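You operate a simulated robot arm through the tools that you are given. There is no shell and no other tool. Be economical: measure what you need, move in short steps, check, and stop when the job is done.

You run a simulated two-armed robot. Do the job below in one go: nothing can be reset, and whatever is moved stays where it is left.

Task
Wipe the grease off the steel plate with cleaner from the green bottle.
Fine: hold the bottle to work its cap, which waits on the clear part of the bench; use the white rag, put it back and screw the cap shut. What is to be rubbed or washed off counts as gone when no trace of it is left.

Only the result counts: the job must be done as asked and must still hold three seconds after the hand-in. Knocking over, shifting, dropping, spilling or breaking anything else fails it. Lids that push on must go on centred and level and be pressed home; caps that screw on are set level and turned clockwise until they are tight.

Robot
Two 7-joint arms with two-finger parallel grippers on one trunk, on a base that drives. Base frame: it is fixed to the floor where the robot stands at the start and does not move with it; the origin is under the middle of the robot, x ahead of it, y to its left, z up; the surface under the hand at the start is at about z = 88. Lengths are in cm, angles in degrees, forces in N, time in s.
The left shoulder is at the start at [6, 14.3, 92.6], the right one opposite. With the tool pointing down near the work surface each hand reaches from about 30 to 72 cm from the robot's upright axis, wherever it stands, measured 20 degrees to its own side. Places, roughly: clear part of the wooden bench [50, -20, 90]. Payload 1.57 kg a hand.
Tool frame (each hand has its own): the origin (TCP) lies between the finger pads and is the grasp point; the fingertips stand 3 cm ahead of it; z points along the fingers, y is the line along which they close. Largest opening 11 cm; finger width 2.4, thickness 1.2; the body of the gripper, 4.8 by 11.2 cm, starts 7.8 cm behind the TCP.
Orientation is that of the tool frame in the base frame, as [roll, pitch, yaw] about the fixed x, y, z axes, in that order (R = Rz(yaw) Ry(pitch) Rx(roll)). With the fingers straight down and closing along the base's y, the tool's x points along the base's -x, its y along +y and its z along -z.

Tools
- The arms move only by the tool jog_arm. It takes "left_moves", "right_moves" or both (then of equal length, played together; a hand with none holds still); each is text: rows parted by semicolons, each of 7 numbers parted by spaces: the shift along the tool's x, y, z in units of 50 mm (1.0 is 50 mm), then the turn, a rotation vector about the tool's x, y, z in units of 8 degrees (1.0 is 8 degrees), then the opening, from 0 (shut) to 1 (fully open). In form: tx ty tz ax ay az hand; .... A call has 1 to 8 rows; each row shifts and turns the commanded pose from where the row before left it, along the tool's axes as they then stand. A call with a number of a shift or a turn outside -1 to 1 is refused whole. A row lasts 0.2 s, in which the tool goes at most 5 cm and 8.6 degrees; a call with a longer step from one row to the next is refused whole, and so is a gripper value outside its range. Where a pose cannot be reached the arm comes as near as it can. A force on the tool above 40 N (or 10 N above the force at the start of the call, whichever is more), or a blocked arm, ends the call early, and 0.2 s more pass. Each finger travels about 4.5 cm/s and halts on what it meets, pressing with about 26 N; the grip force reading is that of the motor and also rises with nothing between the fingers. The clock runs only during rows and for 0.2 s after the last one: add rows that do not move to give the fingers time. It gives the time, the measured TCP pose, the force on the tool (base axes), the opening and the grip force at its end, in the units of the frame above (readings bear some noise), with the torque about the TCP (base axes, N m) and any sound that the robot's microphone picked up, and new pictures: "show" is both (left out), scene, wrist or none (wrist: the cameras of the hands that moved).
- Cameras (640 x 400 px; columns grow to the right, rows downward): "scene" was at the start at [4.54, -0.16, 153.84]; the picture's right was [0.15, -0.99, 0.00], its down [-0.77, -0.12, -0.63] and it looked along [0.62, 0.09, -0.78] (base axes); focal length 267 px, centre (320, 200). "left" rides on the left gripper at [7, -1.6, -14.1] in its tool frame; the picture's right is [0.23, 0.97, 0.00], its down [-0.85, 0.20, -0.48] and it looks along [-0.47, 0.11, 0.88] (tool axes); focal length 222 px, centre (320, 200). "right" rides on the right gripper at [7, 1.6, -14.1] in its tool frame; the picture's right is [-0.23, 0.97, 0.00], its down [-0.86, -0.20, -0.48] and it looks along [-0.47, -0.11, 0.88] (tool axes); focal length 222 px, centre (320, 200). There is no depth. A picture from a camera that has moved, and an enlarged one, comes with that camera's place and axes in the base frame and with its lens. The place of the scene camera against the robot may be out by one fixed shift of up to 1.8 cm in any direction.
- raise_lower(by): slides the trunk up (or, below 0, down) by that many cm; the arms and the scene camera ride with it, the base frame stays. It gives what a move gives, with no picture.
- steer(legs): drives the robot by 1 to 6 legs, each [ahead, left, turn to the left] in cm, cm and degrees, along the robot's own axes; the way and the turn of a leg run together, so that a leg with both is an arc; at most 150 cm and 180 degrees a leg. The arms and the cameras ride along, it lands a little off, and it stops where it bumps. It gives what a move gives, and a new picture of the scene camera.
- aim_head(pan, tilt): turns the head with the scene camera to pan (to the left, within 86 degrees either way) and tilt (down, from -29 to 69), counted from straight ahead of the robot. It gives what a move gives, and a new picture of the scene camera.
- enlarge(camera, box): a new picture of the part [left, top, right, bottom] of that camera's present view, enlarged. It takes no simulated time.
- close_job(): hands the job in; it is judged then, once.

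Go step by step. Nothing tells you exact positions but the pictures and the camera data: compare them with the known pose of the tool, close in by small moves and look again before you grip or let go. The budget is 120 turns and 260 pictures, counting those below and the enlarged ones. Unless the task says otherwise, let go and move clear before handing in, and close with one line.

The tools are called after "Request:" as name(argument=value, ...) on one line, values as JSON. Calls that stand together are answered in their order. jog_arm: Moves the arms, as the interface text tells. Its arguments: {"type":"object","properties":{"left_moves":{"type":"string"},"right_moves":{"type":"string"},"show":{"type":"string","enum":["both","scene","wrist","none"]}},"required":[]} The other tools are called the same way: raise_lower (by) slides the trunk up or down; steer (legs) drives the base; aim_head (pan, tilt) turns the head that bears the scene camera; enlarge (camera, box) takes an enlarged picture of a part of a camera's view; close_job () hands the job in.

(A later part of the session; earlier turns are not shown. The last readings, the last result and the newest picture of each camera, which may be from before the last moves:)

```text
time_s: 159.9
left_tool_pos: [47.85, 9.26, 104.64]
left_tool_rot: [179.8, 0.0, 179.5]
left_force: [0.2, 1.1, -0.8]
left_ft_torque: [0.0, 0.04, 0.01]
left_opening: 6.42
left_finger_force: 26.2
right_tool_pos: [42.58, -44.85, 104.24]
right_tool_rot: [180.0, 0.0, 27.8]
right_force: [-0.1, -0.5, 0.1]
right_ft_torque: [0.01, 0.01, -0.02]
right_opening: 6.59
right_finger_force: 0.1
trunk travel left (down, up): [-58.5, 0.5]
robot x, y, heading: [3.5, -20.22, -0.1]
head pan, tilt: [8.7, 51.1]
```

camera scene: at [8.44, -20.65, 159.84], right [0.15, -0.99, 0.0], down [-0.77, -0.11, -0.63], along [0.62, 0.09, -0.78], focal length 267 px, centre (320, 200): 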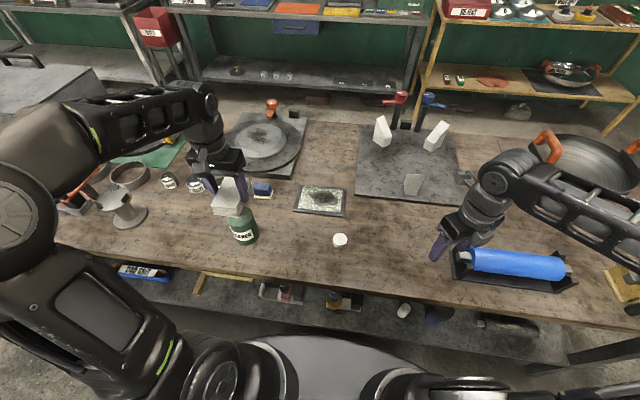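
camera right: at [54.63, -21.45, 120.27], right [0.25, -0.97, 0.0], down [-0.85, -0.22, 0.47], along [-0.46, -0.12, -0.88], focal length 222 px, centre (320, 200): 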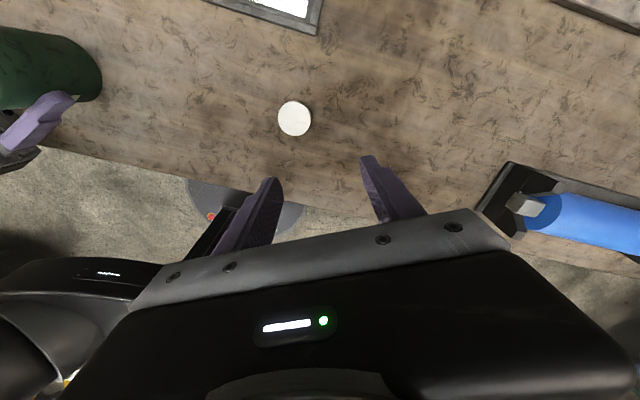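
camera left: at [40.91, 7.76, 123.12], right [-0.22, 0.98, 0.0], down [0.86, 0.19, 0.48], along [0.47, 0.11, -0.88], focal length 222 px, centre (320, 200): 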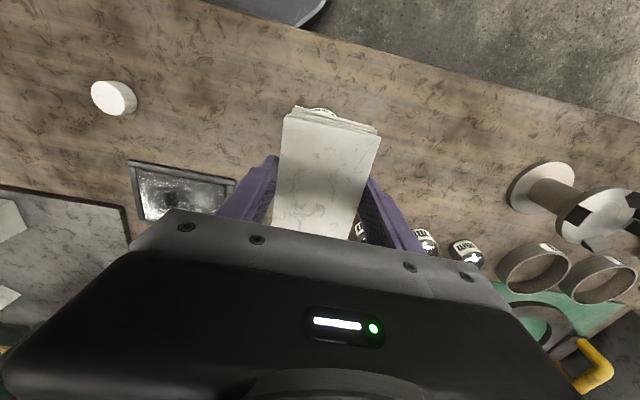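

Request:
jog_arm(left_moves="0 0 0.03 0 0 0 0;0 0 0.03 0 0 0 0;0 0 0.03 0 0 0 0;0 0 0 0 0 0 0", show="none")

Request:
jog_arm(left_moves="0 0 0.03 0 0 0 0;0 0 0.03 0 0 0 0;0 0 0.02 0 0 0 0;0 0 0 0 0 0 0", show="wrist")

Request:
enlarge(camera="scene", box=[190, 160, 280, 260])

```text
time_s: 160.9
left_tool_pos: [48.04, 9.4, 104.33]
left_tool_rot: [179.8, 0.3, 179.5]
left_force: [-0.4, 1.7, 21.1]
left_ft_torque: [-0.03, 0.12, 0.0]
left_opening: 6.4
left_finger_force: 25.5
right_tool_pos: [42.52, -44.87, 104.34]
right_tool_rot: [180.0, 0.0, 27.8]
right_force: [-0.2, 0.8, -0.3]
right_ft_torque: [0.03, 0.02, -0.03]
right_opening: 6.59
right_finger_force: 0.1
trunk travel left (down, up): [-58.5, 0.5]
robot x, y, heading: [4.09, -20.31, -0.1]
head pan, tilt: [8.7, 51.1]
```

```text
time_s: 161.9
left_tool_pos: [47.95, 9.23, 103.99]
left_tool_rot: [179.6, 0.5, 179.5]
left_force: [2.0, 3.3, 39.7]
left_ft_torque: [0.04, -0.11, 0.0]
left_opening: 6.42
left_finger_force: 26.6
right_tool_pos: [42.29, -44.88, 104.44]
right_tool_rot: [179.9, -0.2, 27.8]
right_force: [0.3, 0.0, 0.3]
right_ft_torque: [-0.01, -0.03, 0.0]
right_opening: 6.61
right_finger_force: 0.1
trunk travel left (down, up): [-58.5, 0.5]
robot x, y, heading: [3.69, -20.29, -0.6]
head pan, tilt: [8.7, 51.1]
camera left: at [40.76, 7.62, 118.06], right [-0.22, 0.98, 0.0], down [0.85, 0.19, 0.49], along [0.47, 0.11, -0.87], focal length 222 px, centre (320, 200)
```

left: 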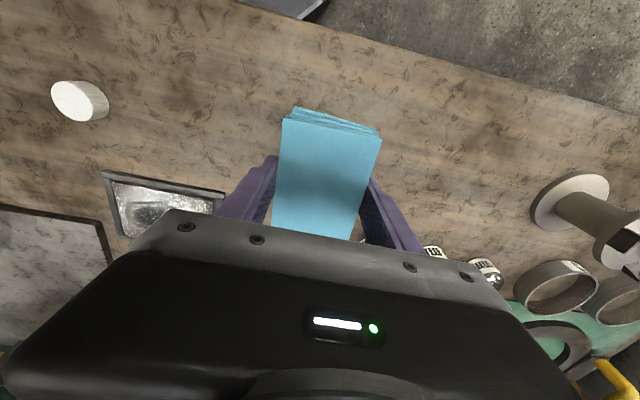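

```text
4.00 times, centred on (235, 210) of scene
camera zoom: at [8.1, -20.76, 159.86], right [0.15, -0.99, 0.0], down [-0.77, -0.11, -0.63], along [0.62, 0.09, -0.78], focal length 1067 px, centre (660, 160)
```

zoom: 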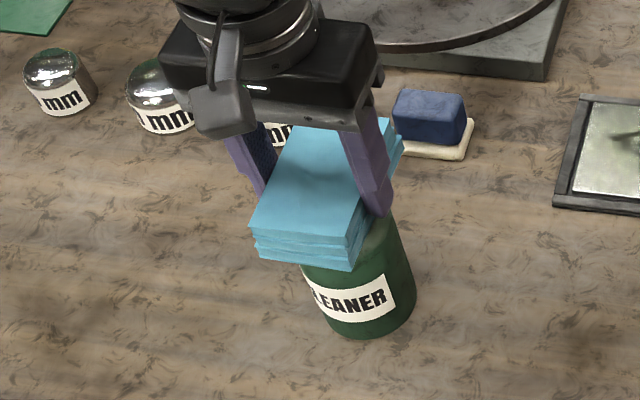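

The rag turned blue – it is wet with cleaner now. I lift off the bottle and go back to the plate to wipe.

Request:
jog_arm(left_moves="0 0 -0.3 0 0 0 0;0 0 -0.7 0 0 0 0;-0.69 -0.67 0 0 0 0 0;-0.69 -0.67 0 0 0 0 0;-0.69 -0.67 0 0 0 0 0;-0.69 -0.67 0 0 0 0 0;-0.69 -0.67 0 0 0 0 0;0 0 0 0 0 0 0", show="scene")

```text
time_s: 163.7
left_tool_pos: [64.98, -7.42, 108.61]
left_tool_rot: [179.9, 0.1, 179.6]
left_force: [0.6, -0.5, -0.2]
left_ft_torque: [0.01, 0.0, 0.04]
left_opening: 6.42
left_finger_force: 26.0
right_tool_pos: [42.52, -44.91, 104.31]
right_tool_rot: [-180.0, -0.1, 27.7]
right_force: [0.1, -0.5, 0.7]
right_ft_torque: [-0.02, -0.03, 0.01]
right_opening: 6.59
right_finger_force: 0.0
trunk travel left (down, up): [-58.5, 0.5]
robot x, y, heading: [4.05, -20.54, -0.1]
head pan, tilt: [8.7, 51.1]
camera scene: at [8.27, -20.55, 159.85], right [0.15, -0.99, 0.0], down [-0.77, -0.11, -0.63], along [0.62, 0.09, -0.78], focal length 267 px, centre (320, 200)
```

scene: 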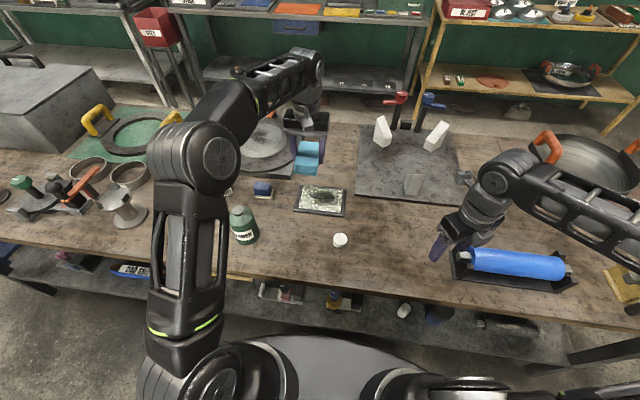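

Request:
jog_arm(left_moves="0 0 0.9 0 0 0 0;0 0 0.9 0 0 0 0;0 0 0.8 0 0 0 0;0 0 0.3 0 0 0 0;0 0 0.08 0 0 0 0;0 0 0.04 0 0 0 0;0 0 0.03 0 0 0 0;0 0 0 0 0 0 0", show="none")

```text
time_s: 165.5
left_tool_pos: [64.99, -7.59, 93.52]
left_tool_rot: [179.8, 0.0, 179.5]
left_force: [0.5, -0.4, 0.0]
left_ft_torque: [0.01, 0.0, 0.0]
left_opening: 6.42
left_finger_force: 25.9
right_tool_pos: [42.63, -44.78, 104.3]
right_tool_rot: [-180.0, 0.0, 27.8]
right_force: [0.3, 0.0, -0.9]
right_ft_torque: [-0.02, 0.03, -0.03]
right_opening: 6.62
right_finger_force: 0.1
trunk travel left (down, up): [-58.5, 0.5]
robot x, y, heading: [3.89, -20.41, -0.1]
head pan, tilt: [8.7, 51.1]
```

Request:
jog_arm(left_moves="0 0 0.03 0 0 0 0;0 0 0.03 0 0 0 0;0 0 0.02 0 0 0 0;0 0 0 0 0 0 0", show="none")

```text
time_s: 166.5
left_tool_pos: [65.06, -7.46, 93.11]
left_tool_rot: [179.8, 0.0, 179.5]
left_force: [0.5, -0.1, -1.1]
left_ft_torque: [0.01, -0.03, -0.03]
left_opening: 6.39
left_finger_force: 26.7
right_tool_pos: [42.49, -44.73, 104.35]
right_tool_rot: [179.9, -0.1, 27.8]
right_force: [0.5, 0.2, 0.6]
right_ft_torque: [-0.02, -0.01, 0.02]
right_opening: 6.59
right_finger_force: 0.1
trunk travel left (down, up): [-58.5, 0.5]
robot x, y, heading: [4.07, -20.24, -0.1]
head pan, tilt: [8.7, 51.1]
```

Request:
jog_arm(left_moves="0 0 0.03 0 0 0 0;0 0 0.03 0 0 0 0;0 0 0.02 0 0 0 0;0 0 0 0 0 0 0", show="none")

Request:
enlarge(camera="scene", box=[280, 160, 370, 225])

```text
time_s: 167.5
left_tool_pos: [65.09, -7.48, 93.02]
left_tool_rot: [179.8, 0.3, 179.5]
left_force: [1.2, 2.6, 20.1]
left_ft_torque: [-0.19, 0.13, 0.01]
left_opening: 6.4
left_finger_force: 26.6
right_tool_pos: [42.37, -44.77, 104.36]
right_tool_rot: [-179.9, -0.1, 27.8]
right_force: [0.7, 0.2, 0.2]
right_ft_torque: [0.02, -0.03, 0.02]
right_opening: 6.59
right_finger_force: 0.1
trunk travel left (down, up): [-58.5, 0.5]
robot x, y, heading: [3.72, -20.34, -0.3]
head pan, tilt: [8.7, 51.1]
```

```text
6.15 times, centred on (325, 192) of scene
camera zoom: at [8.15, -20.63, 159.87], right [0.15, -0.99, 0.0], down [-0.77, -0.11, -0.63], along [0.62, 0.09, -0.78], focal length 1641 px, centre (289, 246)
```

zoom: 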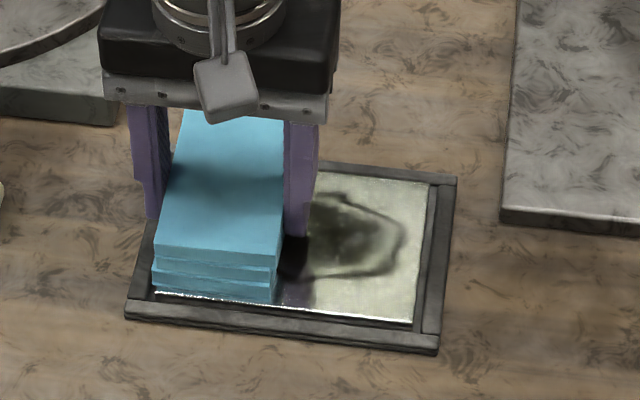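

Firm contact (20 N). I ease off slightly and stroke.

Request:
jog_arm(left_moves="0 -0.5 -0.015 0 0 0 0;0 -0.5 0 0 0 0 0;0 -0.5 0 0 0 0 0;0 0.5 0 0 0 0 0;0 0.5 0 0 0 0 0;0 0.5 0 0 0 0 0;0 -0.5 0 0 0 0 0;0 -0.5 0 0 0 0 0", show="none")

Request:
jog_arm(left_moves="0 -0.5 0 0 0 0 0;0 0.5 0 0 0 0 0;0 0.5 0 0 0 0 0;0 0.5 0 0 0 0 0;0 -0.5 0 0 0 0 0;0 -0.5 0 0 0 0 0;0 -0.5 0 0 0 0 0;0 0.5 0 0 0 0 0", show="none")

Request:
jog_arm(left_moves="0 0.5 0 0 0 0 0;0 0.5 0 0 0 0 0;0 0 0 0 0 0 0", show="none")

Request:
enlarge(camera="scene", box=[280, 160, 370, 225])

```text
time_s: 169.3
left_tool_pos: [64.81, -12.21, 92.97]
left_tool_rot: [179.8, 0.1, 179.5]
left_force: [1.4, 7.9, 21.9]
left_ft_torque: [0.13, -0.01, -0.03]
left_opening: 6.43
left_finger_force: 25.8
right_tool_pos: [42.44, -44.71, 104.44]
right_tool_rot: [180.0, -0.1, 27.8]
right_force: [0.2, 0.1, -0.8]
right_ft_torque: [0.03, -0.02, 0.03]
right_opening: 6.62
right_finger_force: 0.0
trunk travel left (down, up): [-58.5, 0.5]
robot x, y, heading: [3.95, -20.59, -0.1]
head pan, tilt: [8.7, 51.1]
```

```text
time_s: 171.1
left_tool_pos: [64.62, -12.74, 92.9]
left_tool_rot: [-180.0, 0.1, 179.2]
left_force: [-0.2, -6.5, 15.7]
left_ft_torque: [-0.07, -0.25, -0.11]
left_opening: 6.39
left_finger_force: 25.5
right_tool_pos: [42.38, -44.98, 104.32]
right_tool_rot: [180.0, -0.1, 27.7]
right_force: [-0.9, 0.5, 0.9]
right_ft_torque: [0.03, 0.02, 0.03]
right_opening: 6.59
right_finger_force: 0.0
trunk travel left (down, up): [-58.5, 0.5]
robot x, y, heading: [3.6, -20.77, -0.4]
head pan, tilt: [8.7, 51.1]
```

```text
time_s: 171.9
left_tool_pos: [64.84, -7.56, 92.86]
left_tool_rot: [179.8, 0.1, 179.5]
left_force: [0.1, -8.0, 18.3]
left_ft_torque: [-0.51, 0.12, 0.06]
left_opening: 6.42
left_finger_force: 25.8
right_tool_pos: [42.41, -44.97, 104.33]
right_tool_rot: [180.0, -0.1, 27.7]
right_force: [0.7, 0.2, -0.4]
right_ft_torque: [0.02, 0.02, -0.04]
right_opening: 6.61
right_finger_force: 0.2
trunk travel left (down, up): [-58.5, 0.5]
robot x, y, heading: [3.5, -20.17, -0.2]
head pan, tilt: [8.7, 51.1]
```

```text
6.15 times, centred on (325, 192) of scene
camera zoom: at [8.17, -20.76, 159.86], right [0.15, -0.99, 0.0], down [-0.77, -0.11, -0.63], along [0.62, 0.09, -0.78], focal length 1641 px, centre (289, 246)
```

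zoom: 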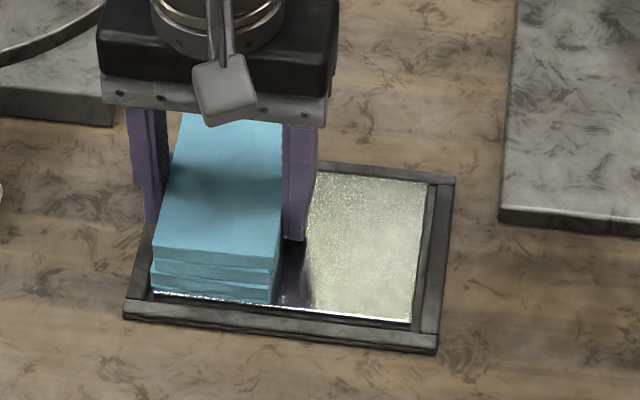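

The grease is coming off. A few more strokes incl. small x shifts, then uncover and inspect.

Request:
jog_arm(left_moves="0 -0.5 0 0 0 0 0;0 -0.5 0 0 0 0 0;0.12 -0.5 0 0 0 0 0;0 0.5 0 0 0 0 0;0 0.5 0 0 0 0 0;-0.2 0.5 0 0 0 0 0;0 -0.5 0 0 0 0 0;0 -0.5 0 0 0 0 0", show="none")

Request:
jog_arm(left_moves="0 -0.5 0 0 0 0 0;0.08 0.5 0 0 0 0 0;0 0.5 0 0 0 0 0;0 0.6 0 0 0 0 0;0 0 -0.8 0 0 0 0;0 0 -0.8 0 0 0 0;0 0.9 0 0 0 0 0;0 0.9 0 0 0 0 0", show="none")

Request:
jog_arm(left_moves="0 0.6 0 0 0 0 0;0 0 0 0 0 0 0", show="both")

Request:
enlarge(camera="scene", box=[298, 178, 350, 212])

Request:
enlarge(camera="left", box=[100, 50, 280, 180])

```text
time_s: 173.7
left_tool_pos: [65.34, -12.39, 92.78]
left_tool_rot: [179.7, 0.1, 179.6]
left_force: [0.4, 6.8, 20.0]
left_ft_torque: [0.05, 0.3, -0.17]
left_opening: 6.43
left_finger_force: 26.0
right_tool_pos: [42.45, -44.81, 104.25]
right_tool_rot: [180.0, -0.1, 27.8]
right_force: [0.4, -0.8, -0.4]
right_ft_torque: [-0.02, -0.03, 0.0]
right_opening: 6.58
right_finger_force: 0.2
trunk travel left (down, up): [-58.5, 0.5]
robot x, y, heading: [3.77, -20.51, -0.2]
head pan, tilt: [8.7, 51.1]
```

```text
time_s: 175.5
left_tool_pos: [65.16, 1.95, 100.76]
left_tool_rot: [179.8, 0.0, 179.6]
left_force: [-0.6, -0.6, -0.5]
left_ft_torque: [-0.03, -0.01, 0.0]
left_opening: 6.38
left_finger_force: 25.8
right_tool_pos: [42.57, -44.81, 104.27]
right_tool_rot: [-180.0, 0.0, 27.8]
right_force: [0.9, -0.3, -0.1]
right_ft_torque: [0.02, 0.03, 0.03]
right_opening: 6.59
right_finger_force: 0.0
trunk travel left (down, up): [-58.5, 0.5]
robot x, y, heading: [3.85, -20.65, -0.3]
head pan, tilt: [8.7, 51.1]
```

```text
time_s: 176.1
left_tool_pos: [65.07, 4.96, 100.55]
left_tool_rot: [179.9, 0.1, 179.5]
left_force: [0.0, 0.8, 0.1]
left_ft_torque: [0.0, 0.03, -0.01]
left_opening: 6.39
left_finger_force: 26.0
right_tool_pos: [42.53, -44.89, 104.23]
right_tool_rot: [180.0, 0.0, 27.8]
right_force: [-0.5, -0.6, 0.0]
right_ft_torque: [0.01, 0.01, 0.01]
right_opening: 6.6
right_finger_force: 0.1
trunk travel left (down, up): [-58.5, 0.5]
robot x, y, heading: [3.74, -20.58, -0.1]
head pan, tilt: [8.7, 51.1]
camera scene: at [8.36, -20.71, 159.84], right [0.15, -0.99, 0.0], down [-0.77, -0.11, -0.63], along [0.62, 0.09, -0.78], focal length 267 px, centre (320, 200)
camera left: at [58.04, 3.26, 114.73], right [-0.22, 0.98, 0.0], down [0.86, 0.19, 0.48], along [0.47, 0.11, -0.88], focal length 222 px, centre (320, 200)
```

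scene: 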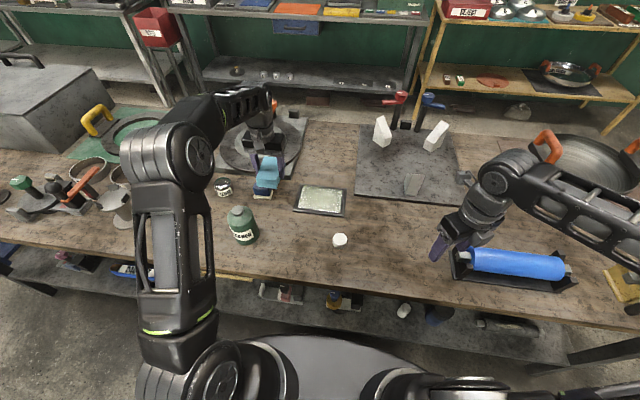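
left: 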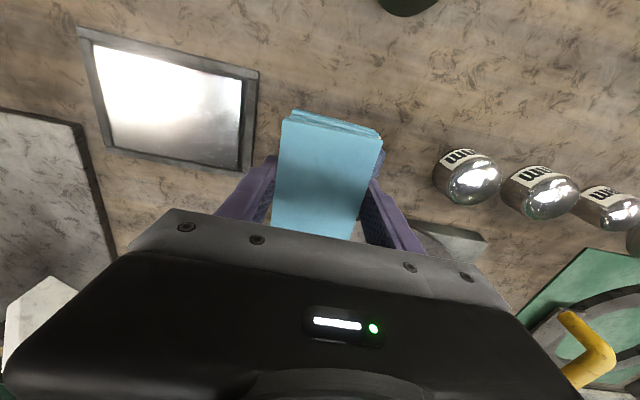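

```text
11.76 times, centred on (324, 195) of scene
camera zoom: at [8.36, -20.71, 159.84], right [0.15, -0.99, 0.0], down [-0.77, -0.11, -0.63], along [0.62, 0.09, -0.78], focal length 3138 px, centre (273, 259)
```

zoom: 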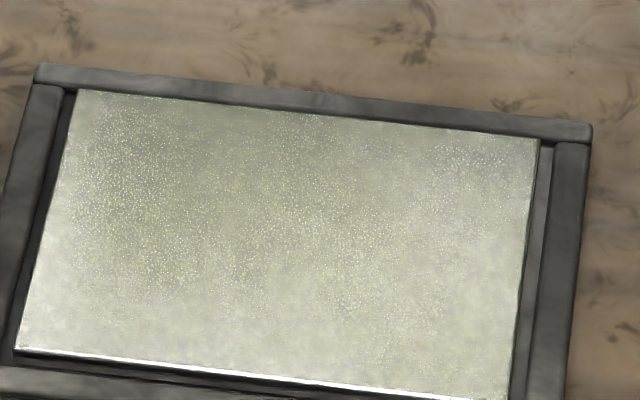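

```text
3.08 times, centred on (190, 115) of left
camera zoom: at [58.04, 3.26, 114.73], right [-0.22, 0.98, 0.0], down [0.86, 0.19, 0.48], along [0.47, 0.11, -0.88], focal length 684 px, centre (720, 462)
```

zoom: 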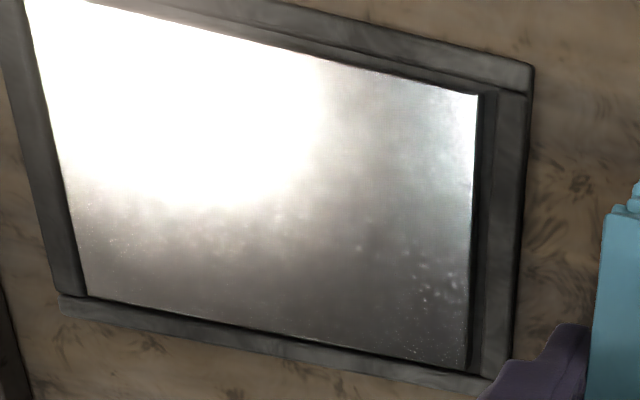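

The plate is spotless. Now I drive back to the left and return the rag to its place (47.8, 28.8).

Request:
jog_arm(left_moves="0 0 -0.8 0 0 0 0;0 0 0 0 0 0 0", show="none")

Request:
steer(legs=[[-4, 20, 0]])

```text
time_s: 176.7
left_tool_pos: [65.14, 5.01, 104.6]
left_tool_rot: [179.9, 0.0, 179.5]
left_force: [0.5, 0.0, -1.2]
left_ft_torque: [-0.01, 0.0, 0.01]
left_opening: 6.39
left_finger_force: 25.8
right_tool_pos: [42.57, -44.75, 104.29]
right_tool_rot: [-180.0, -0.1, 27.8]
right_force: [-0.5, 0.2, 0.2]
right_ft_torque: [0.01, 0.03, 0.0]
right_opening: 6.6
right_finger_force: 0.1
trunk travel left (down, up): [-58.5, 0.5]
robot x, y, heading: [3.36, -20.6, -0.7]
head pan, tilt: [8.7, 51.1]
```

```text
time_s: 178.3
left_tool_pos: [61.1, 25.12, 104.49]
left_tool_rot: [179.9, 0.0, 179.7]
left_force: [0.6, -0.1, -0.1]
left_ft_torque: [-0.04, -0.01, -0.02]
left_opening: 6.43
left_finger_force: 26.1
right_tool_pos: [38.79, -24.88, 104.3]
right_tool_rot: [-180.0, 0.0, 28.0]
right_force: [0.3, 0.6, -0.3]
right_ft_torque: [-0.03, -0.03, 0.03]
right_opening: 6.6
right_finger_force: 0.0
trunk travel left (down, up): [-58.5, 0.5]
robot x, y, heading: [0.1, -0.68, -0.2]
head pan, tilt: [8.7, 51.1]
camera scene: at [4.38, -0.67, 159.84], right [0.15, -0.99, 0.0], down [-0.77, -0.12, -0.63], along [0.62, 0.09, -0.78], focal length 267 px, centre (320, 200)
```

scene: 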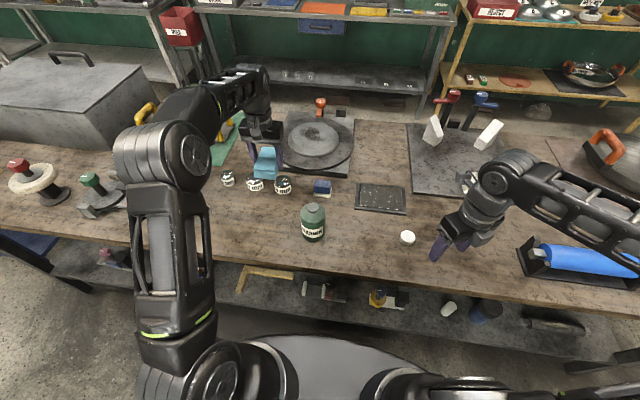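

Request:
jog_arm(left_moves="0.88 0.25 0 0 0 0 0;0.88 0.25 0 0 0 0 0;0.88 0.24 0 0 0 0 0;0 0 0.8 0 0 0 0;0 0 0.8 0 0 0 0;0 0 0.7 0 0 0 0;0 0 0.06 0 0 0 0;0 0 0 0 0 0 0")

```text
time_s: 180.1
left_tool_pos: [48.06, 28.78, 92.79]
left_tool_rot: [179.7, -0.1, 179.7]
left_force: [-0.9, -0.3, -0.8]
left_ft_torque: [-0.01, 0.02, 0.03]
left_opening: 6.42
left_finger_force: 26.3
right_tool_pos: [38.78, -24.91, 104.25]
right_tool_rot: [-180.0, 0.0, 28.0]
right_force: [0.0, -0.3, -1.0]
right_ft_torque: [0.01, -0.01, -0.01]
right_opening: 6.63
right_finger_force: 0.2
trunk travel left (down, up): [-58.5, 0.5]
robot x, y, heading: [-0.15, -0.29, -0.1]
head pan, tilt: [8.7, 51.1]
camera scene: at [4.44, -0.81, 159.84], right [0.15, -0.99, 0.0], down [-0.77, -0.12, -0.63], along [0.62, 0.09, -0.78], focal length 267 px, centre (320, 200)
camera left: at [40.93, 27.07, 106.95], right [-0.22, 0.98, 0.0], down [0.86, 0.19, 0.48], along [0.47, 0.11, -0.88], focal length 222 px, centre (320, 200)
```

scene: 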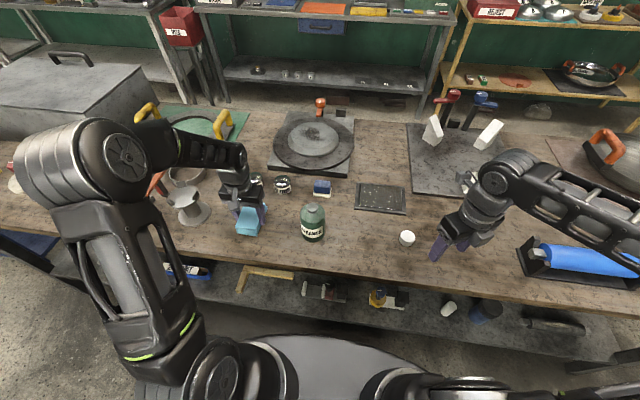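
left: 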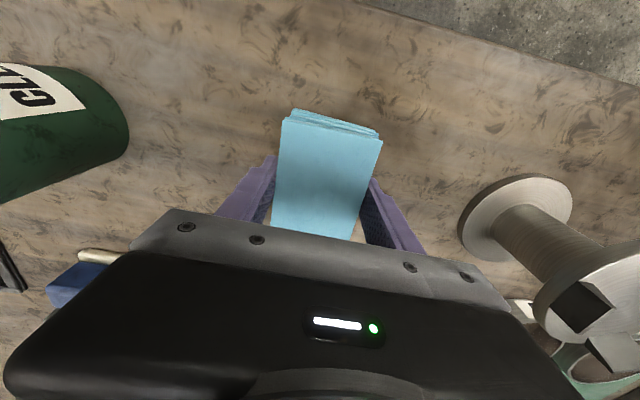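

Request:
jog_arm(left_moves="0.05 0 0.06 0 0 0 0;0 0 0.05 0 0 0 0;0 0 0.04 0 0 0 0;0 0 0.04 0 0 0 0;0 0 0.03 0 0 0 0;0 0 0 0 0 0 0", show="none")

```text
time_s: 181.5
left_tool_pos: [47.77, 28.85, 91.67]
left_tool_rot: [179.8, 0.0, 179.7]
left_force: [0.1, 0.9, -1.3]
left_ft_torque: [0.03, -0.01, -0.01]
left_opening: 6.4
left_finger_force: 26.5
right_tool_pos: [38.86, -24.96, 104.35]
right_tool_rot: [180.0, 0.0, 27.9]
right_force: [0.0, -0.4, 0.0]
right_ft_torque: [0.01, 0.0, 0.03]
right_opening: 6.61
right_finger_force: 0.1
trunk travel left (down, up): [-58.5, 0.5]
robot x, y, heading: [-0.3, -0.45, -0.1]
head pan, tilt: [8.7, 51.1]
```

Request:
jog_arm(left_moves="0 0 0.03 0 0 0 0;0 0 0.02 0 0 0 0;0 0 0.02 0 0 0 0;0 0 0 0 0 0 0", show="none")

```text
time_s: 182.5
left_tool_pos: [47.74, 28.67, 91.62]
left_tool_rot: [179.8, 0.3, 179.6]
left_force: [1.7, 1.6, 27.6]
left_ft_torque: [-0.34, 0.4, -0.02]
left_opening: 6.41
left_finger_force: 25.9
right_tool_pos: [38.51, -24.91, 104.46]
right_tool_rot: [179.9, -0.1, 27.9]
right_force: [1.0, -0.8, 0.7]
right_ft_torque: [-0.03, -0.02, -0.05]
right_opening: 6.59
right_finger_force: 0.0
trunk travel left (down, up): [-58.5, 0.5]
robot x, y, heading: [-0.21, -0.57, -0.2]
head pan, tilt: [8.7, 51.1]
```

Rag is down. Ease off, release, lift, and go to the turning spot.

Request:
jog_arm(left_moves="0 0 -0.05 0 0 0 0;0 0 0 0 0 0 0.8;0 0 0 0 0 0 0.9;0 0 0 0 0 0 1;0 0 -0.6 0 0 0 1;0 0 -0.9 0 0 0 1;0 0 -0.9 0 0 0 1;0 0 -0.4 0 0 0 1", show="wrist")

Request:
jog_arm(left_moves="0.65 -0.4 0 0 0 0 1;0.65 -0.4 0 0 0 0 1;0 0 0 0.6786 0.281 -0.6786 1;0 0 0 0.6786 0.281 -0.6786 1;0 0 0 0.6786 0.281 -0.6786 1;0 0 0 0.6786 0.281 -0.6786 1;0 0 0 0.6786 0.281 -0.6786 1;0 0 0 0.6786 0.281 -0.6786 1", show="none")

Request:
jog_arm(left_moves="0 0 0 0.6786 0.281 -0.6786 1;0 0 0 0.6786 0.281 -0.6786 1;0 0 0 0.6786 0.281 -0.6786 1;0 0 0 0.6786 0.281 -0.6786 1;0 0 0 0.6786 0.281 -0.6786 1;0 0 0 0.6786 0.281 -0.6786 1;0 0 0 0.6786 0.281 -0.6786 1;0 0 0 0.6786 0.281 -0.6786 1", show="none")

Request:
jog_arm(left_moves="0 0 0 0.6786 0.281 -0.6786 1;0 0 0 0.6786 0.281 -0.6786 1;0 0 0 0.6786 0.281 -0.6786 1;0 0 0 0.6786 0.281 -0.6786 1;0 0 0 0.387 0.16 -0.387 1;0 0 0 0 0 0 1", show="both")

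```text
time_s: 184.3
left_tool_pos: [47.77, 28.84, 105.71]
left_tool_rot: [179.8, 0.0, 179.7]
left_force: [-0.6, 0.4, 0.3]
left_ft_torque: [-0.01, -0.02, 0.0]
left_opening: 10.99
left_finger_force: 0.1
right_tool_pos: [38.77, -24.9, 104.21]
right_tool_rot: [-180.0, 0.0, 28.0]
right_force: [0.2, 0.4, -0.8]
right_ft_torque: [0.04, 0.03, -0.01]
right_opening: 6.62
right_finger_force: 0.0
trunk travel left (down, up): [-58.5, 0.5]
robot x, y, heading: [-0.54, -0.61, 0.1]
head pan, tilt: [8.7, 51.1]
camera left: at [40.75, 27.21, 119.78], right [-0.22, 0.98, 0.0], down [0.86, 0.19, 0.48], along [0.47, 0.11, -0.88], focal length 222 px, centre (320, 200)
```

left: 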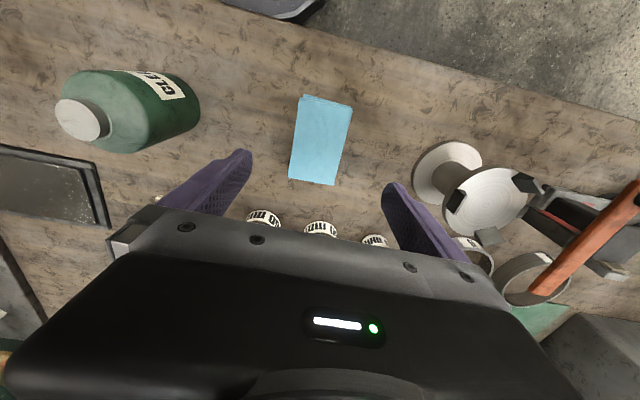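

```text
time_s: 186.1
left_tool_pos: [41.06, 24.83, 105.63]
left_tool_rot: [-151.8, -21.0, -152.0]
left_force: [0.6, -0.1, -0.2]
left_ft_torque: [0.03, 0.05, 0.0]
left_opening: 11.02
left_finger_force: 0.1
right_tool_pos: [38.57, -24.85, 104.27]
right_tool_rot: [180.0, 0.0, 27.9]
right_force: [-0.5, 0.4, 0.3]
right_ft_torque: [-0.05, -0.02, 0.0]
right_opening: 6.61
right_finger_force: 0.1
trunk travel left (down, up): [-58.5, 0.5]
robot x, y, heading: [-0.16, -0.78, -0.1]
head pan, tilt: [8.7, 51.1]
```

```text
time_s: 187.9
left_tool_pos: [41.18, 24.76, 105.55]
left_tool_rot: [-125.3, -63.3, -125.3]
left_force: [-1.1, 0.3, 0.0]
left_ft_torque: [-0.04, 0.01, -0.02]
left_opening: 10.98
left_finger_force: 0.0
right_tool_pos: [38.6, -24.87, 104.33]
right_tool_rot: [179.9, 0.0, 27.9]
right_force: [0.4, -0.5, 0.3]
right_ft_torque: [-0.03, 0.02, -0.02]
right_opening: 6.57
right_finger_force: 0.1
trunk travel left (down, up): [-58.5, 0.5]
robot x, y, heading: [0.01, -0.62, 0.1]
head pan, tilt: [8.7, 51.1]
```

```text
time_s: 189.3
left_tool_pos: [41.16, 24.73, 105.57]
left_tool_rot: [-131.9, -89.9, -93.5]
left_force: [0.1, -0.2, 0.1]
left_ft_torque: [0.02, -0.01, -0.01]
left_opening: 11.0
left_finger_force: 0.0
right_tool_pos: [38.75, -24.93, 104.31]
right_tool_rot: [-179.9, 0.0, 28.0]
right_force: [-0.2, -0.3, -0.8]
right_ft_torque: [0.01, -0.04, -0.04]
right_opening: 6.59
right_finger_force: 0.1
trunk travel left (down, up): [-58.5, 0.5]
robot x, y, heading: [-0.29, -0.64, 0.0]
head pan, tilt: [8.7, 51.1]
camera scene: at [4.4, -0.82, 159.84], right [0.15, -0.99, 0.0], down [-0.77, -0.12, -0.63], along [0.62, 0.09, -0.78], focal length 267 px, centre (320, 200)
camera left: at [32.32, 35.89, 112.55], right [-0.69, -0.69, 0.23], down [-0.48, 0.2, -0.85], along [0.54, -0.7, -0.47], focal length 222 px, centre (320, 200)
```

scene: 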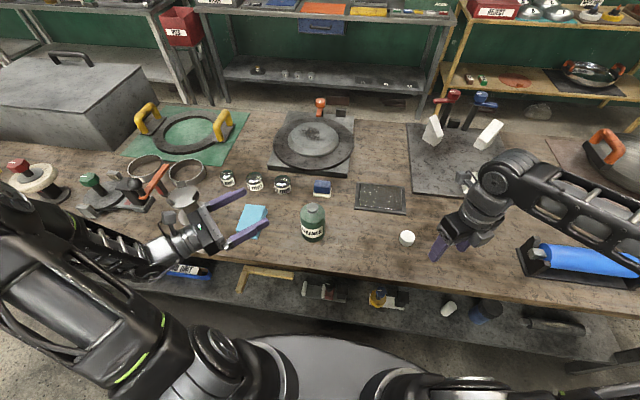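
left: 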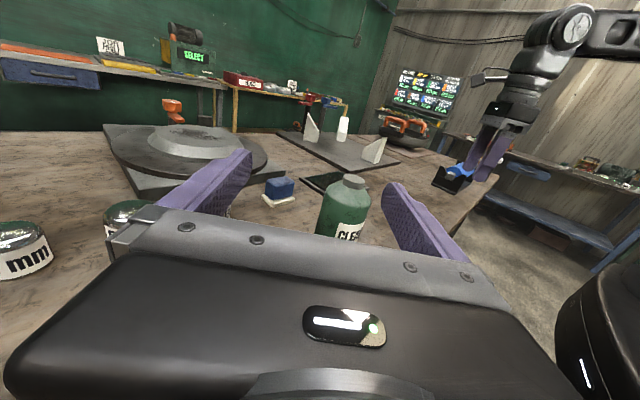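

Hand is level again. Lower it, align with the bottle and look before gripping.

Request:
jog_arm(left_moves="0 0.5 0 0 0 0 1;-0.75 0 0 0 0 0 1;-0.75 0 0 0 0 0 1;-0.74 0 0 0 0 0 1;0 0.76 0 0 0 0 1;0 0 0.8 0 0 0 1;0 0 0.8 0 0 0 1;0 0 0 0 0 0 1", show="wrist")

```text
time_s: 191.1
left_tool_pos: [42.29, 14.61, 94.21]
left_tool_rot: [-120.3, -89.8, -105.1]
left_force: [1.3, -0.3, 0.5]
left_ft_torque: [-0.01, 0.03, 0.0]
left_opening: 11.02
left_finger_force: 0.1
right_tool_pos: [38.69, -24.8, 104.27]
right_tool_rot: [-180.0, 0.0, 28.0]
right_force: [1.2, 0.3, -0.3]
right_ft_torque: [-0.02, -0.04, 0.01]
right_opening: 6.59
right_finger_force: 0.1
trunk travel left (down, up): [-58.5, 0.5]
robot x, y, heading: [-0.26, -0.45, -0.1]
head pan, tilt: [8.7, 51.1]
camera left: at [33.52, 25.69, 101.19], right [-0.69, -0.69, 0.22], down [-0.48, 0.2, -0.85], along [0.54, -0.7, -0.47], focal length 222 px, centre (320, 200)
```

left: 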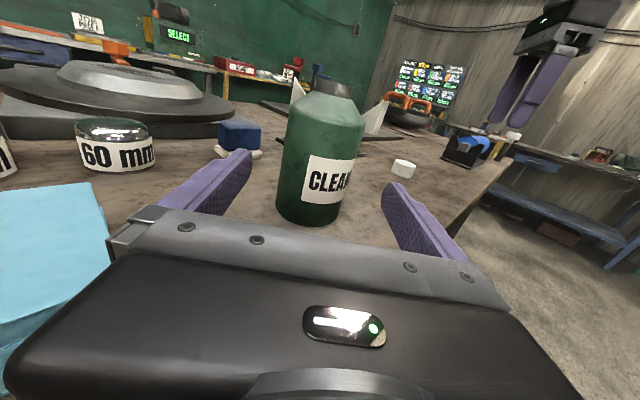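

Aligned. Grip the bottle, and bring the right hand above the cap.

Request:
jog_arm(left_moves="0 0 0.7 0 0 0 1;0 0 0.68 0 0 0 1;0 0 0 0 0 0 0.8;0 0 0 0 0 0 0;0 0 0 0 0 0 0;0 0 0 0 0 0 0;0 0 0 0 0 0 0;0 0 0 0 0 0 0", show="none")

Request:
jog_arm(right_moves="0.8 0.01 0 0 0 0 0.6;0.8 0.01 0 0 0 0 0.6;0.8 0.01 0 0 0 0 0.6;0 0 0.6 0 0 0 0.6;0 0 0.6 0 0 0 0.6;0 0 0 0 0 0 0.6")

```text
time_s: 192.9
left_tool_pos: [47.16, 9.54, 94.28]
left_tool_rot: [-126.6, -89.8, -98.7]
left_force: [1.8, -0.5, 0.9]
left_ft_torque: [-0.04, -0.07, 0.01]
left_opening: 7.02
left_finger_force: 26.3
right_tool_pos: [38.78, -24.87, 104.34]
right_tool_rot: [-180.0, 0.0, 28.0]
right_force: [0.2, 0.3, 1.0]
right_ft_torque: [0.0, 0.02, 0.0]
right_opening: 6.6
right_finger_force: 0.0
trunk travel left (down, up): [-58.5, 0.5]
robot x, y, heading: [-0.39, -0.97, 0.1]
head pan, tilt: [8.7, 51.1]
```

```text
time_s: 194.3
left_tool_pos: [47.22, 9.59, 94.27]
left_tool_rot: [-128.4, -89.7, -97.0]
left_force: [0.8, -0.9, -0.3]
left_ft_torque: [-0.04, 0.02, 0.03]
left_opening: 7.05
left_finger_force: 26.0
right_tool_pos: [49.4, -19.49, 98.28]
right_tool_rot: [180.0, 0.0, 28.0]
right_force: [0.5, -1.6, -0.4]
right_ft_torque: [-0.01, -0.01, 0.01]
right_opening: 6.61
right_finger_force: 0.0
trunk travel left (down, up): [-58.5, 0.5]
robot x, y, heading: [-0.02, -0.51, -0.2]
head pan, tilt: [8.7, 51.1]
camera scene: at [4.41, -0.82, 159.84], right [0.15, -0.99, 0.0], down [-0.77, -0.12, -0.63], along [0.62, 0.09, -0.78], focal length 267 px, centre (320, 200)
camera right: at [56.38, -17.76, 112.34], right [0.26, -0.97, 0.0], down [-0.85, -0.22, 0.48], along [-0.46, -0.12, -0.88], focal length 222 px, centre (320, 200)
```

scene: 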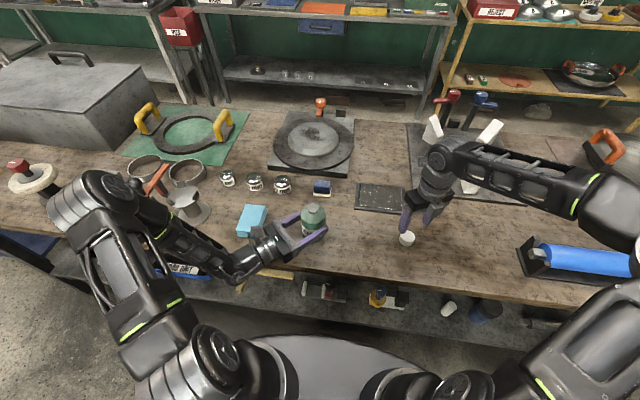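
right: 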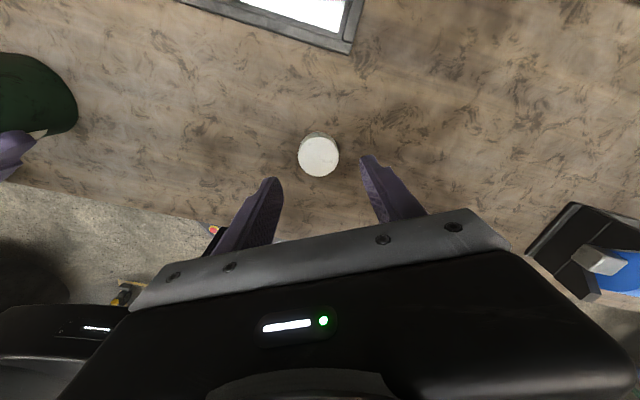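

Cap is centred. Descend and grip it.

Request:
jog_arm(right_moves="0.06 0 0.6 0 0 0 0.6;0 0 0.6 0 0 0 0.6;0 0 0.2 0 0 0 0.6;0 0 0 0 0 0 0;0 0 0 0 0 0 0;0 0 0 0 0 0 0;0 0 0 0 0 0 0", show="wrist")

```text
time_s: 195.9
left_tool_pos: [47.07, 9.74, 94.31]
left_tool_rot: [-126.9, -89.7, -98.5]
left_force: [-0.5, 0.2, -0.4]
left_ft_torque: [-0.09, 0.09, 0.01]
left_opening: 7.02
left_finger_force: 26.2
right_tool_pos: [49.79, -19.34, 91.21]
right_tool_rot: [-180.0, 0.0, 27.9]
right_force: [0.0, -0.3, -0.4]
right_ft_torque: [-0.05, 0.0, -0.01]
right_opening: 3.8
right_finger_force: 26.0
trunk travel left (down, up): [-58.5, 0.5]
robot x, y, heading: [-0.04, -0.43, -0.0]
head pan, tilt: [8.7, 51.1]
camera right: at [56.67, -17.57, 105.34], right [0.26, -0.97, 0.0], down [-0.85, -0.22, 0.48], along [-0.46, -0.12, -0.88], focal length 222 px, centre (320, 200)
```

right: 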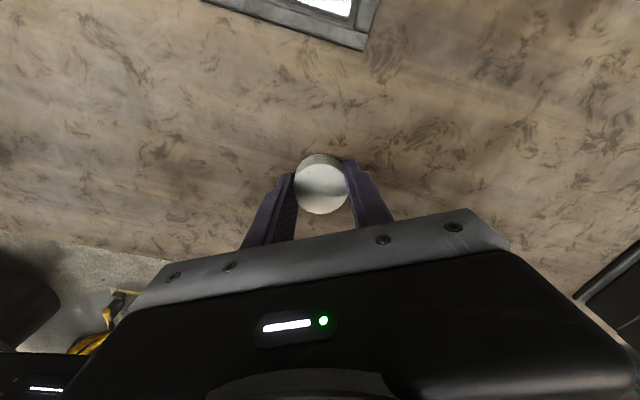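

Cap held again. Lift and carry it toward the bottle, stopping just short to measure the neck.

Request:
jog_arm(right_moves="0 0 -0.8 0 0 0 0;0 0 -0.9 0 0 0 0;0 0 -0.9 0 0 0 0;0 0 -0.9 0 0 0 0;0.331 -0.743 0 0 0 0 0;0.331 -0.743 0 0 0 0 0;0.331 -0.743 0 0 0 0 0;0.331 -0.743 0 0 0 0 0", show="none")

Request:
jog_arm(right_moves="0.331 -0.743 0 0 0 0 0;0.331 -0.743 0 0 0 0 0;0 0 0 0 0 0 0", show="both")

```text
time_s: 197.7
left_tool_pos: [47.0, 9.72, 94.36]
left_tool_rot: [-119.6, -89.8, -105.8]
left_force: [-0.8, 2.1, 0.5]
left_ft_torque: [0.17, 0.17, -0.03]
left_opening: 7.04
left_finger_force: 25.8
right_tool_pos: [48.45, -2.93, 108.72]
right_tool_rot: [-179.9, 0.0, 27.9]
right_force: [-0.2, 0.4, -0.4]
right_ft_torque: [-0.04, 0.0, -0.02]
right_opening: 3.81
right_finger_force: 25.8
trunk travel left (down, up): [-58.5, 0.5]
robot x, y, heading: [-0.34, -0.66, -0.1]
head pan, tilt: [8.7, 51.1]
```

```text
time_s: 198.5
left_tool_pos: [47.07, 9.63, 94.34]
left_tool_rot: [-126.3, -89.8, -99.0]
left_force: [0.8, -1.1, 0.4]
left_ft_torque: [-0.12, 0.03, 0.05]
left_opening: 7.01
left_finger_force: 25.6
right_tool_pos: [48.09, 5.21, 108.72]
right_tool_rot: [180.0, 0.0, 28.0]
right_force: [0.9, -0.2, -0.2]
right_ft_torque: [0.01, 0.01, 0.01]
right_opening: 3.82
right_finger_force: 26.3
trunk travel left (down, up): [-58.5, 0.5]
robot x, y, heading: [-0.35, -0.85, 0.0]
head pan, tilt: [8.7, 51.1]
camera scene: at [4.4, -0.83, 159.84], right [0.15, -0.99, 0.0], down [-0.77, -0.12, -0.63], along [0.62, 0.09, -0.78], focal length 267 px, centre (320, 200)
camera right: at [55.02, 6.97, 122.79], right [0.26, -0.97, 0.0], down [-0.85, -0.22, 0.48], along [-0.46, -0.12, -0.88], focal length 222 px, centre (320, 200)
```

scene: 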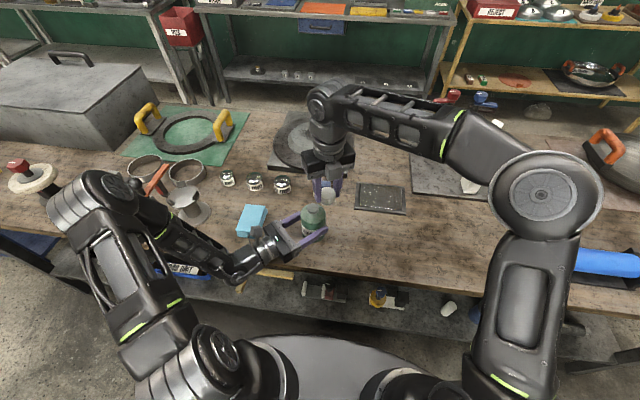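
right: 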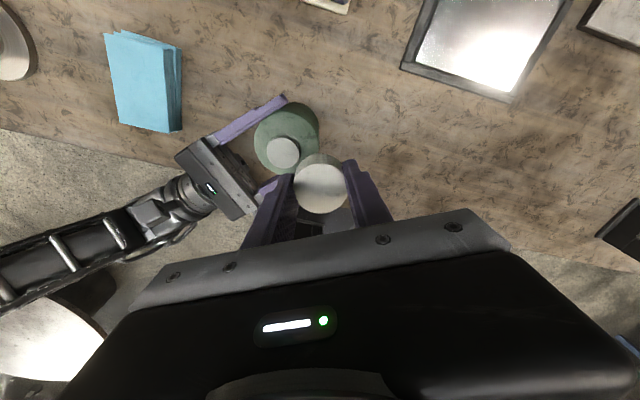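

Request:
enlarge(camera="right", box=[230, 90, 390, 220])

```text
3.08 times, centred on (310, 155) of right
camera zoom: at [55.02, 6.97, 122.79], right [0.26, -0.97, 0.0], down [-0.85, -0.22, 0.48], along [-0.46, -0.12, -0.88], focal length 684 px, centre (351, 338)
```

zoom: 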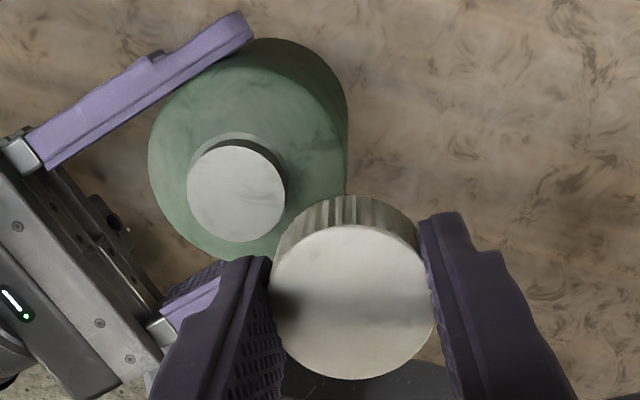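

Neck centre measures about (47.8, 9.0), lip near z 100.5. I move the cap right above it, descend to just over the lip and check.

Request:
jog_arm(right_moves="0.15 -0.354 0 0 0 0 0;0.15 -0.354 0 0 0 0 0;0 0 0.4 0 0 0 0;0 0 0.4 0 0 0 0;0 0 0 0 0 0 0", show="wrist")

Request:
enlarge(camera="left", box=[220, 0, 480, 240])

Request:
enlarge(camera="right", box=[230, 90, 390, 220])

```text
time_s: 199.7
left_tool_pos: [47.17, 9.66, 94.36]
left_tool_rot: [-126.6, -89.8, -98.8]
left_force: [0.6, 0.4, 0.4]
left_ft_torque: [-0.12, 0.08, 0.01]
left_opening: 7.03
left_finger_force: 26.5
right_tool_pos: [47.62, 8.95, 104.69]
right_tool_rot: [180.0, 0.1, 27.8]
right_force: [0.0, 1.0, 0.1]
right_ft_torque: [0.01, 0.01, 0.0]
right_opening: 3.81
right_finger_force: 26.0
trunk travel left (down, up): [-58.5, 0.5]
robot x, y, heading: [-0.11, -0.76, -0.3]
head pan, tilt: [8.7, 51.1]
camera right: at [54.57, 10.77, 118.77], right [0.26, -0.97, 0.0], down [-0.85, -0.22, 0.48], along [-0.46, -0.12, -0.88], focal length 222 px, centre (320, 200)
```

right: 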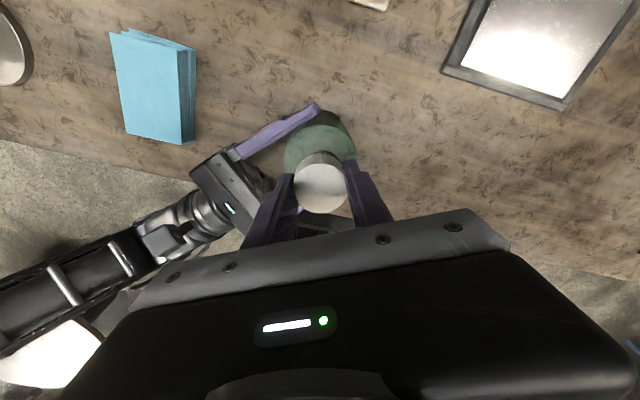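

```text
1.67 times, centred on (350, 120) of left
camera zoom: at [38.28, 20.76, 101.34], right [-0.69, -0.69, 0.22], down [-0.48, 0.2, -0.85], along [0.54, -0.7, -0.47], focal length 370 px, centre (270, 333)
```

zoom: 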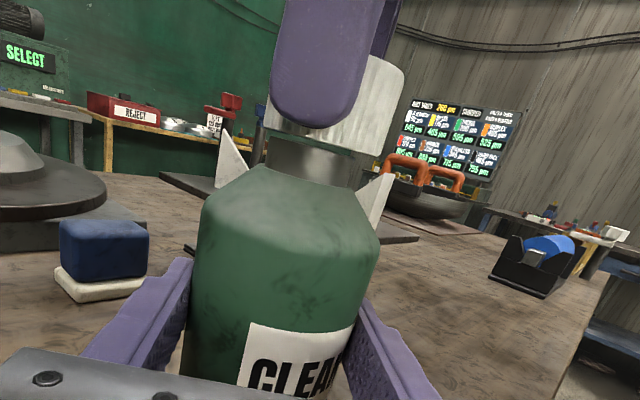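

```text
3.08 times, centred on (310, 155) of right
camera zoom: at [54.57, 10.77, 118.77], right [0.26, -0.97, 0.0], down [-0.85, -0.22, 0.48], along [-0.46, -0.12, -0.88], focal length 684 px, centre (351, 338)
```

zoom: 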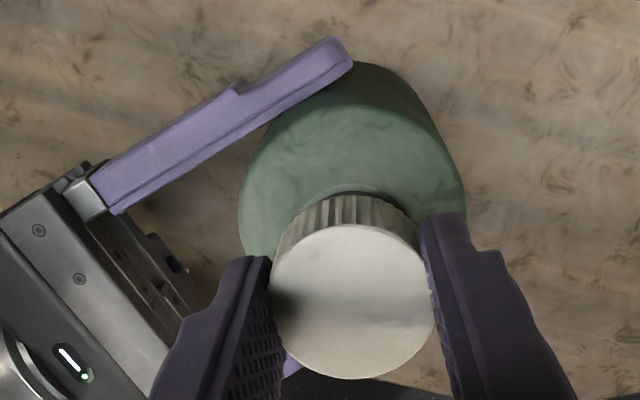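

Alignment matches the pose right after unscrewing. Descend until the cap rests lightly on the neck.

Request:
jog_arm(right_moves="0 0 0.08 0 0 0 0;0 0 0.06 0 0 0 0;0 0 0.03 0 0 0 0;0 0 0.02 0 0 0 0;0 0 0.02 0 0 0 0;0 0 0 0 0 0 0", show="none")

```text
time_s: 201.1
left_tool_pos: [47.02, 9.64, 94.34]
left_tool_rot: [-126.6, -89.7, -98.7]
left_force: [-0.1, 0.4, 0.6]
left_ft_torque: [-0.08, 0.09, -0.01]
left_opening: 7.03
left_finger_force: 26.3
right_tool_pos: [47.65, 8.95, 103.8]
right_tool_rot: [-180.0, 0.1, 27.9]
right_force: [-0.1, 0.5, -0.3]
right_ft_torque: [0.03, 0.06, -0.01]
right_opening: 3.8
right_finger_force: 26.3
trunk travel left (down, up): [-58.5, 0.5]
robot x, y, heading: [-0.14, -0.65, -0.1]
head pan, tilt: [8.7, 51.1]
```

Request:
jog_arm(right_moves="0 0 0.02 0 0 0 0;0 0 0.02 0 0 0 0;0 0 0.01 0 0 0 0;0 0 0 0 0 0 0", show="none")

```text
time_s: 202.1
left_tool_pos: [47.06, 9.61, 94.38]
left_tool_rot: [-126.9, -89.7, -98.3]
left_force: [-0.8, 0.2, 0.1]
left_ft_torque: [-0.02, 0.1, -0.01]
left_opening: 7.02
left_finger_force: 25.8
right_tool_pos: [47.67, 8.92, 103.48]
right_tool_rot: [-179.9, 0.0, 27.9]
right_force: [0.1, 0.8, 1.1]
right_ft_torque: [0.04, 0.0, 0.0]
right_opening: 3.81
right_finger_force: 25.9
trunk travel left (down, up): [-58.5, 0.5]
robot x, y, heading: [-0.33, -1.04, 0.1]
head pan, tilt: [8.7, 51.1]
```

Request:
jog_arm(right_moves="0 0 0.02 0 0 0 0;0 0 0.02 0 0 0 0;0 0 0 0 0 0 0", show="none")

Request:
enlarge(camera="left", box=[220, 0, 480, 240])

```text
time_s: 202.9
left_tool_pos: [47.16, 9.67, 94.34]
left_tool_rot: [-135.9, -89.8, -89.4]
left_force: [5.9, -2.1, -2.9]
left_ft_torque: [-0.37, -0.04, 0.11]
left_opening: 7.04
left_finger_force: 25.9
right_tool_pos: [47.68, 8.93, 103.43]
right_tool_rot: [-179.8, -0.2, 27.9]
right_force: [-3.0, 1.3, 22.1]
right_ft_torque: [0.13, 0.16, 0.03]
right_opening: 3.83
right_finger_force: 25.5
trunk travel left (down, up): [-58.5, 0.5]
robot x, y, heading: [-0.07, -0.48, -0.5]
head pan, tilt: [8.7, 51.1]
```

```text
1.67 times, centred on (350, 120) of left
camera zoom: at [38.27, 20.74, 101.36], right [-0.69, -0.69, 0.22], down [-0.48, 0.2, -0.85], along [0.54, -0.7, -0.47], focal length 370 px, centre (270, 333)
```

zoom: 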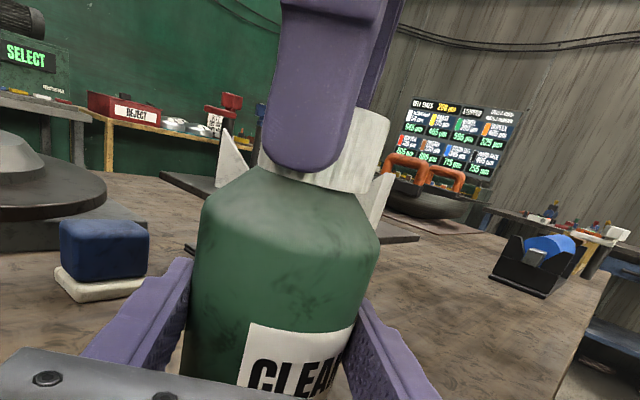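

The cap is seated on the neck (contact at z 103.4). Screw it clockwise.

Request:
jog_arm(right_moves="0 0 -0.01 0 0 1 0;0 0 0.001 0 0 1 0;0 0 0.001 0 0 1 0;0 0 0.001 0 0 1 0;0 0 0.001 0 0 1 0;0 0 0.001 0 0 1 0;0 0 0.001 0 0 1 0;0 0 0.001 0 0 1 0", show="none")

Request:
jog_arm(right_moves="0 0 0.001 0 0 1 0;0 0 0.001 0 0 1 0;0 0 0.001 0 0 1 0;0 0 0.001 0 0 1 0;0 0 0.001 0 0 1 0;0 0 0.001 0 0 1 0;0 0 0.001 0 0 1 0;0 0 0.001 0 0 1 0", show="none")

```text
time_s: 204.7
left_tool_pos: [47.05, 9.59, 94.37]
left_tool_rot: [-124.2, -89.8, -101.1]
left_force: [1.3, 0.8, -4.4]
left_ft_torque: [0.28, -0.2, -0.04]
left_opening: 7.03
left_finger_force: 26.0
right_tool_pos: [47.8, 8.9, 103.52]
right_tool_rot: [-179.7, -0.2, -36.3]
right_force: [4.8, 1.5, 25.2]
right_ft_torque: [0.02, -0.1, -0.01]
right_opening: 3.94
right_finger_force: 26.0
trunk travel left (down, up): [-58.5, 0.5]
robot x, y, heading: [0.13, -0.54, -0.2]
head pan, tilt: [8.7, 51.1]
```

```text
time_s: 206.5
left_tool_pos: [47.1, 9.62, 94.4]
left_tool_rot: [-127.5, -89.8, -97.9]
left_force: [-4.2, 6.6, -4.3]
left_ft_torque: [-0.21, -0.04, -0.01]
left_opening: 7.03
left_finger_force: 26.1
right_tool_pos: [47.53, 8.8, 103.31]
right_tool_rot: [-179.9, 0.1, -100.3]
right_force: [8.9, -6.4, 26.3]
right_ft_torque: [-0.12, -0.29, -0.02]
right_opening: 3.95
right_finger_force: 26.6
trunk travel left (down, up): [-58.5, 0.5]
robot x, y, heading: [-0.62, -0.54, 0.0]
head pan, tilt: [8.7, 51.1]
```

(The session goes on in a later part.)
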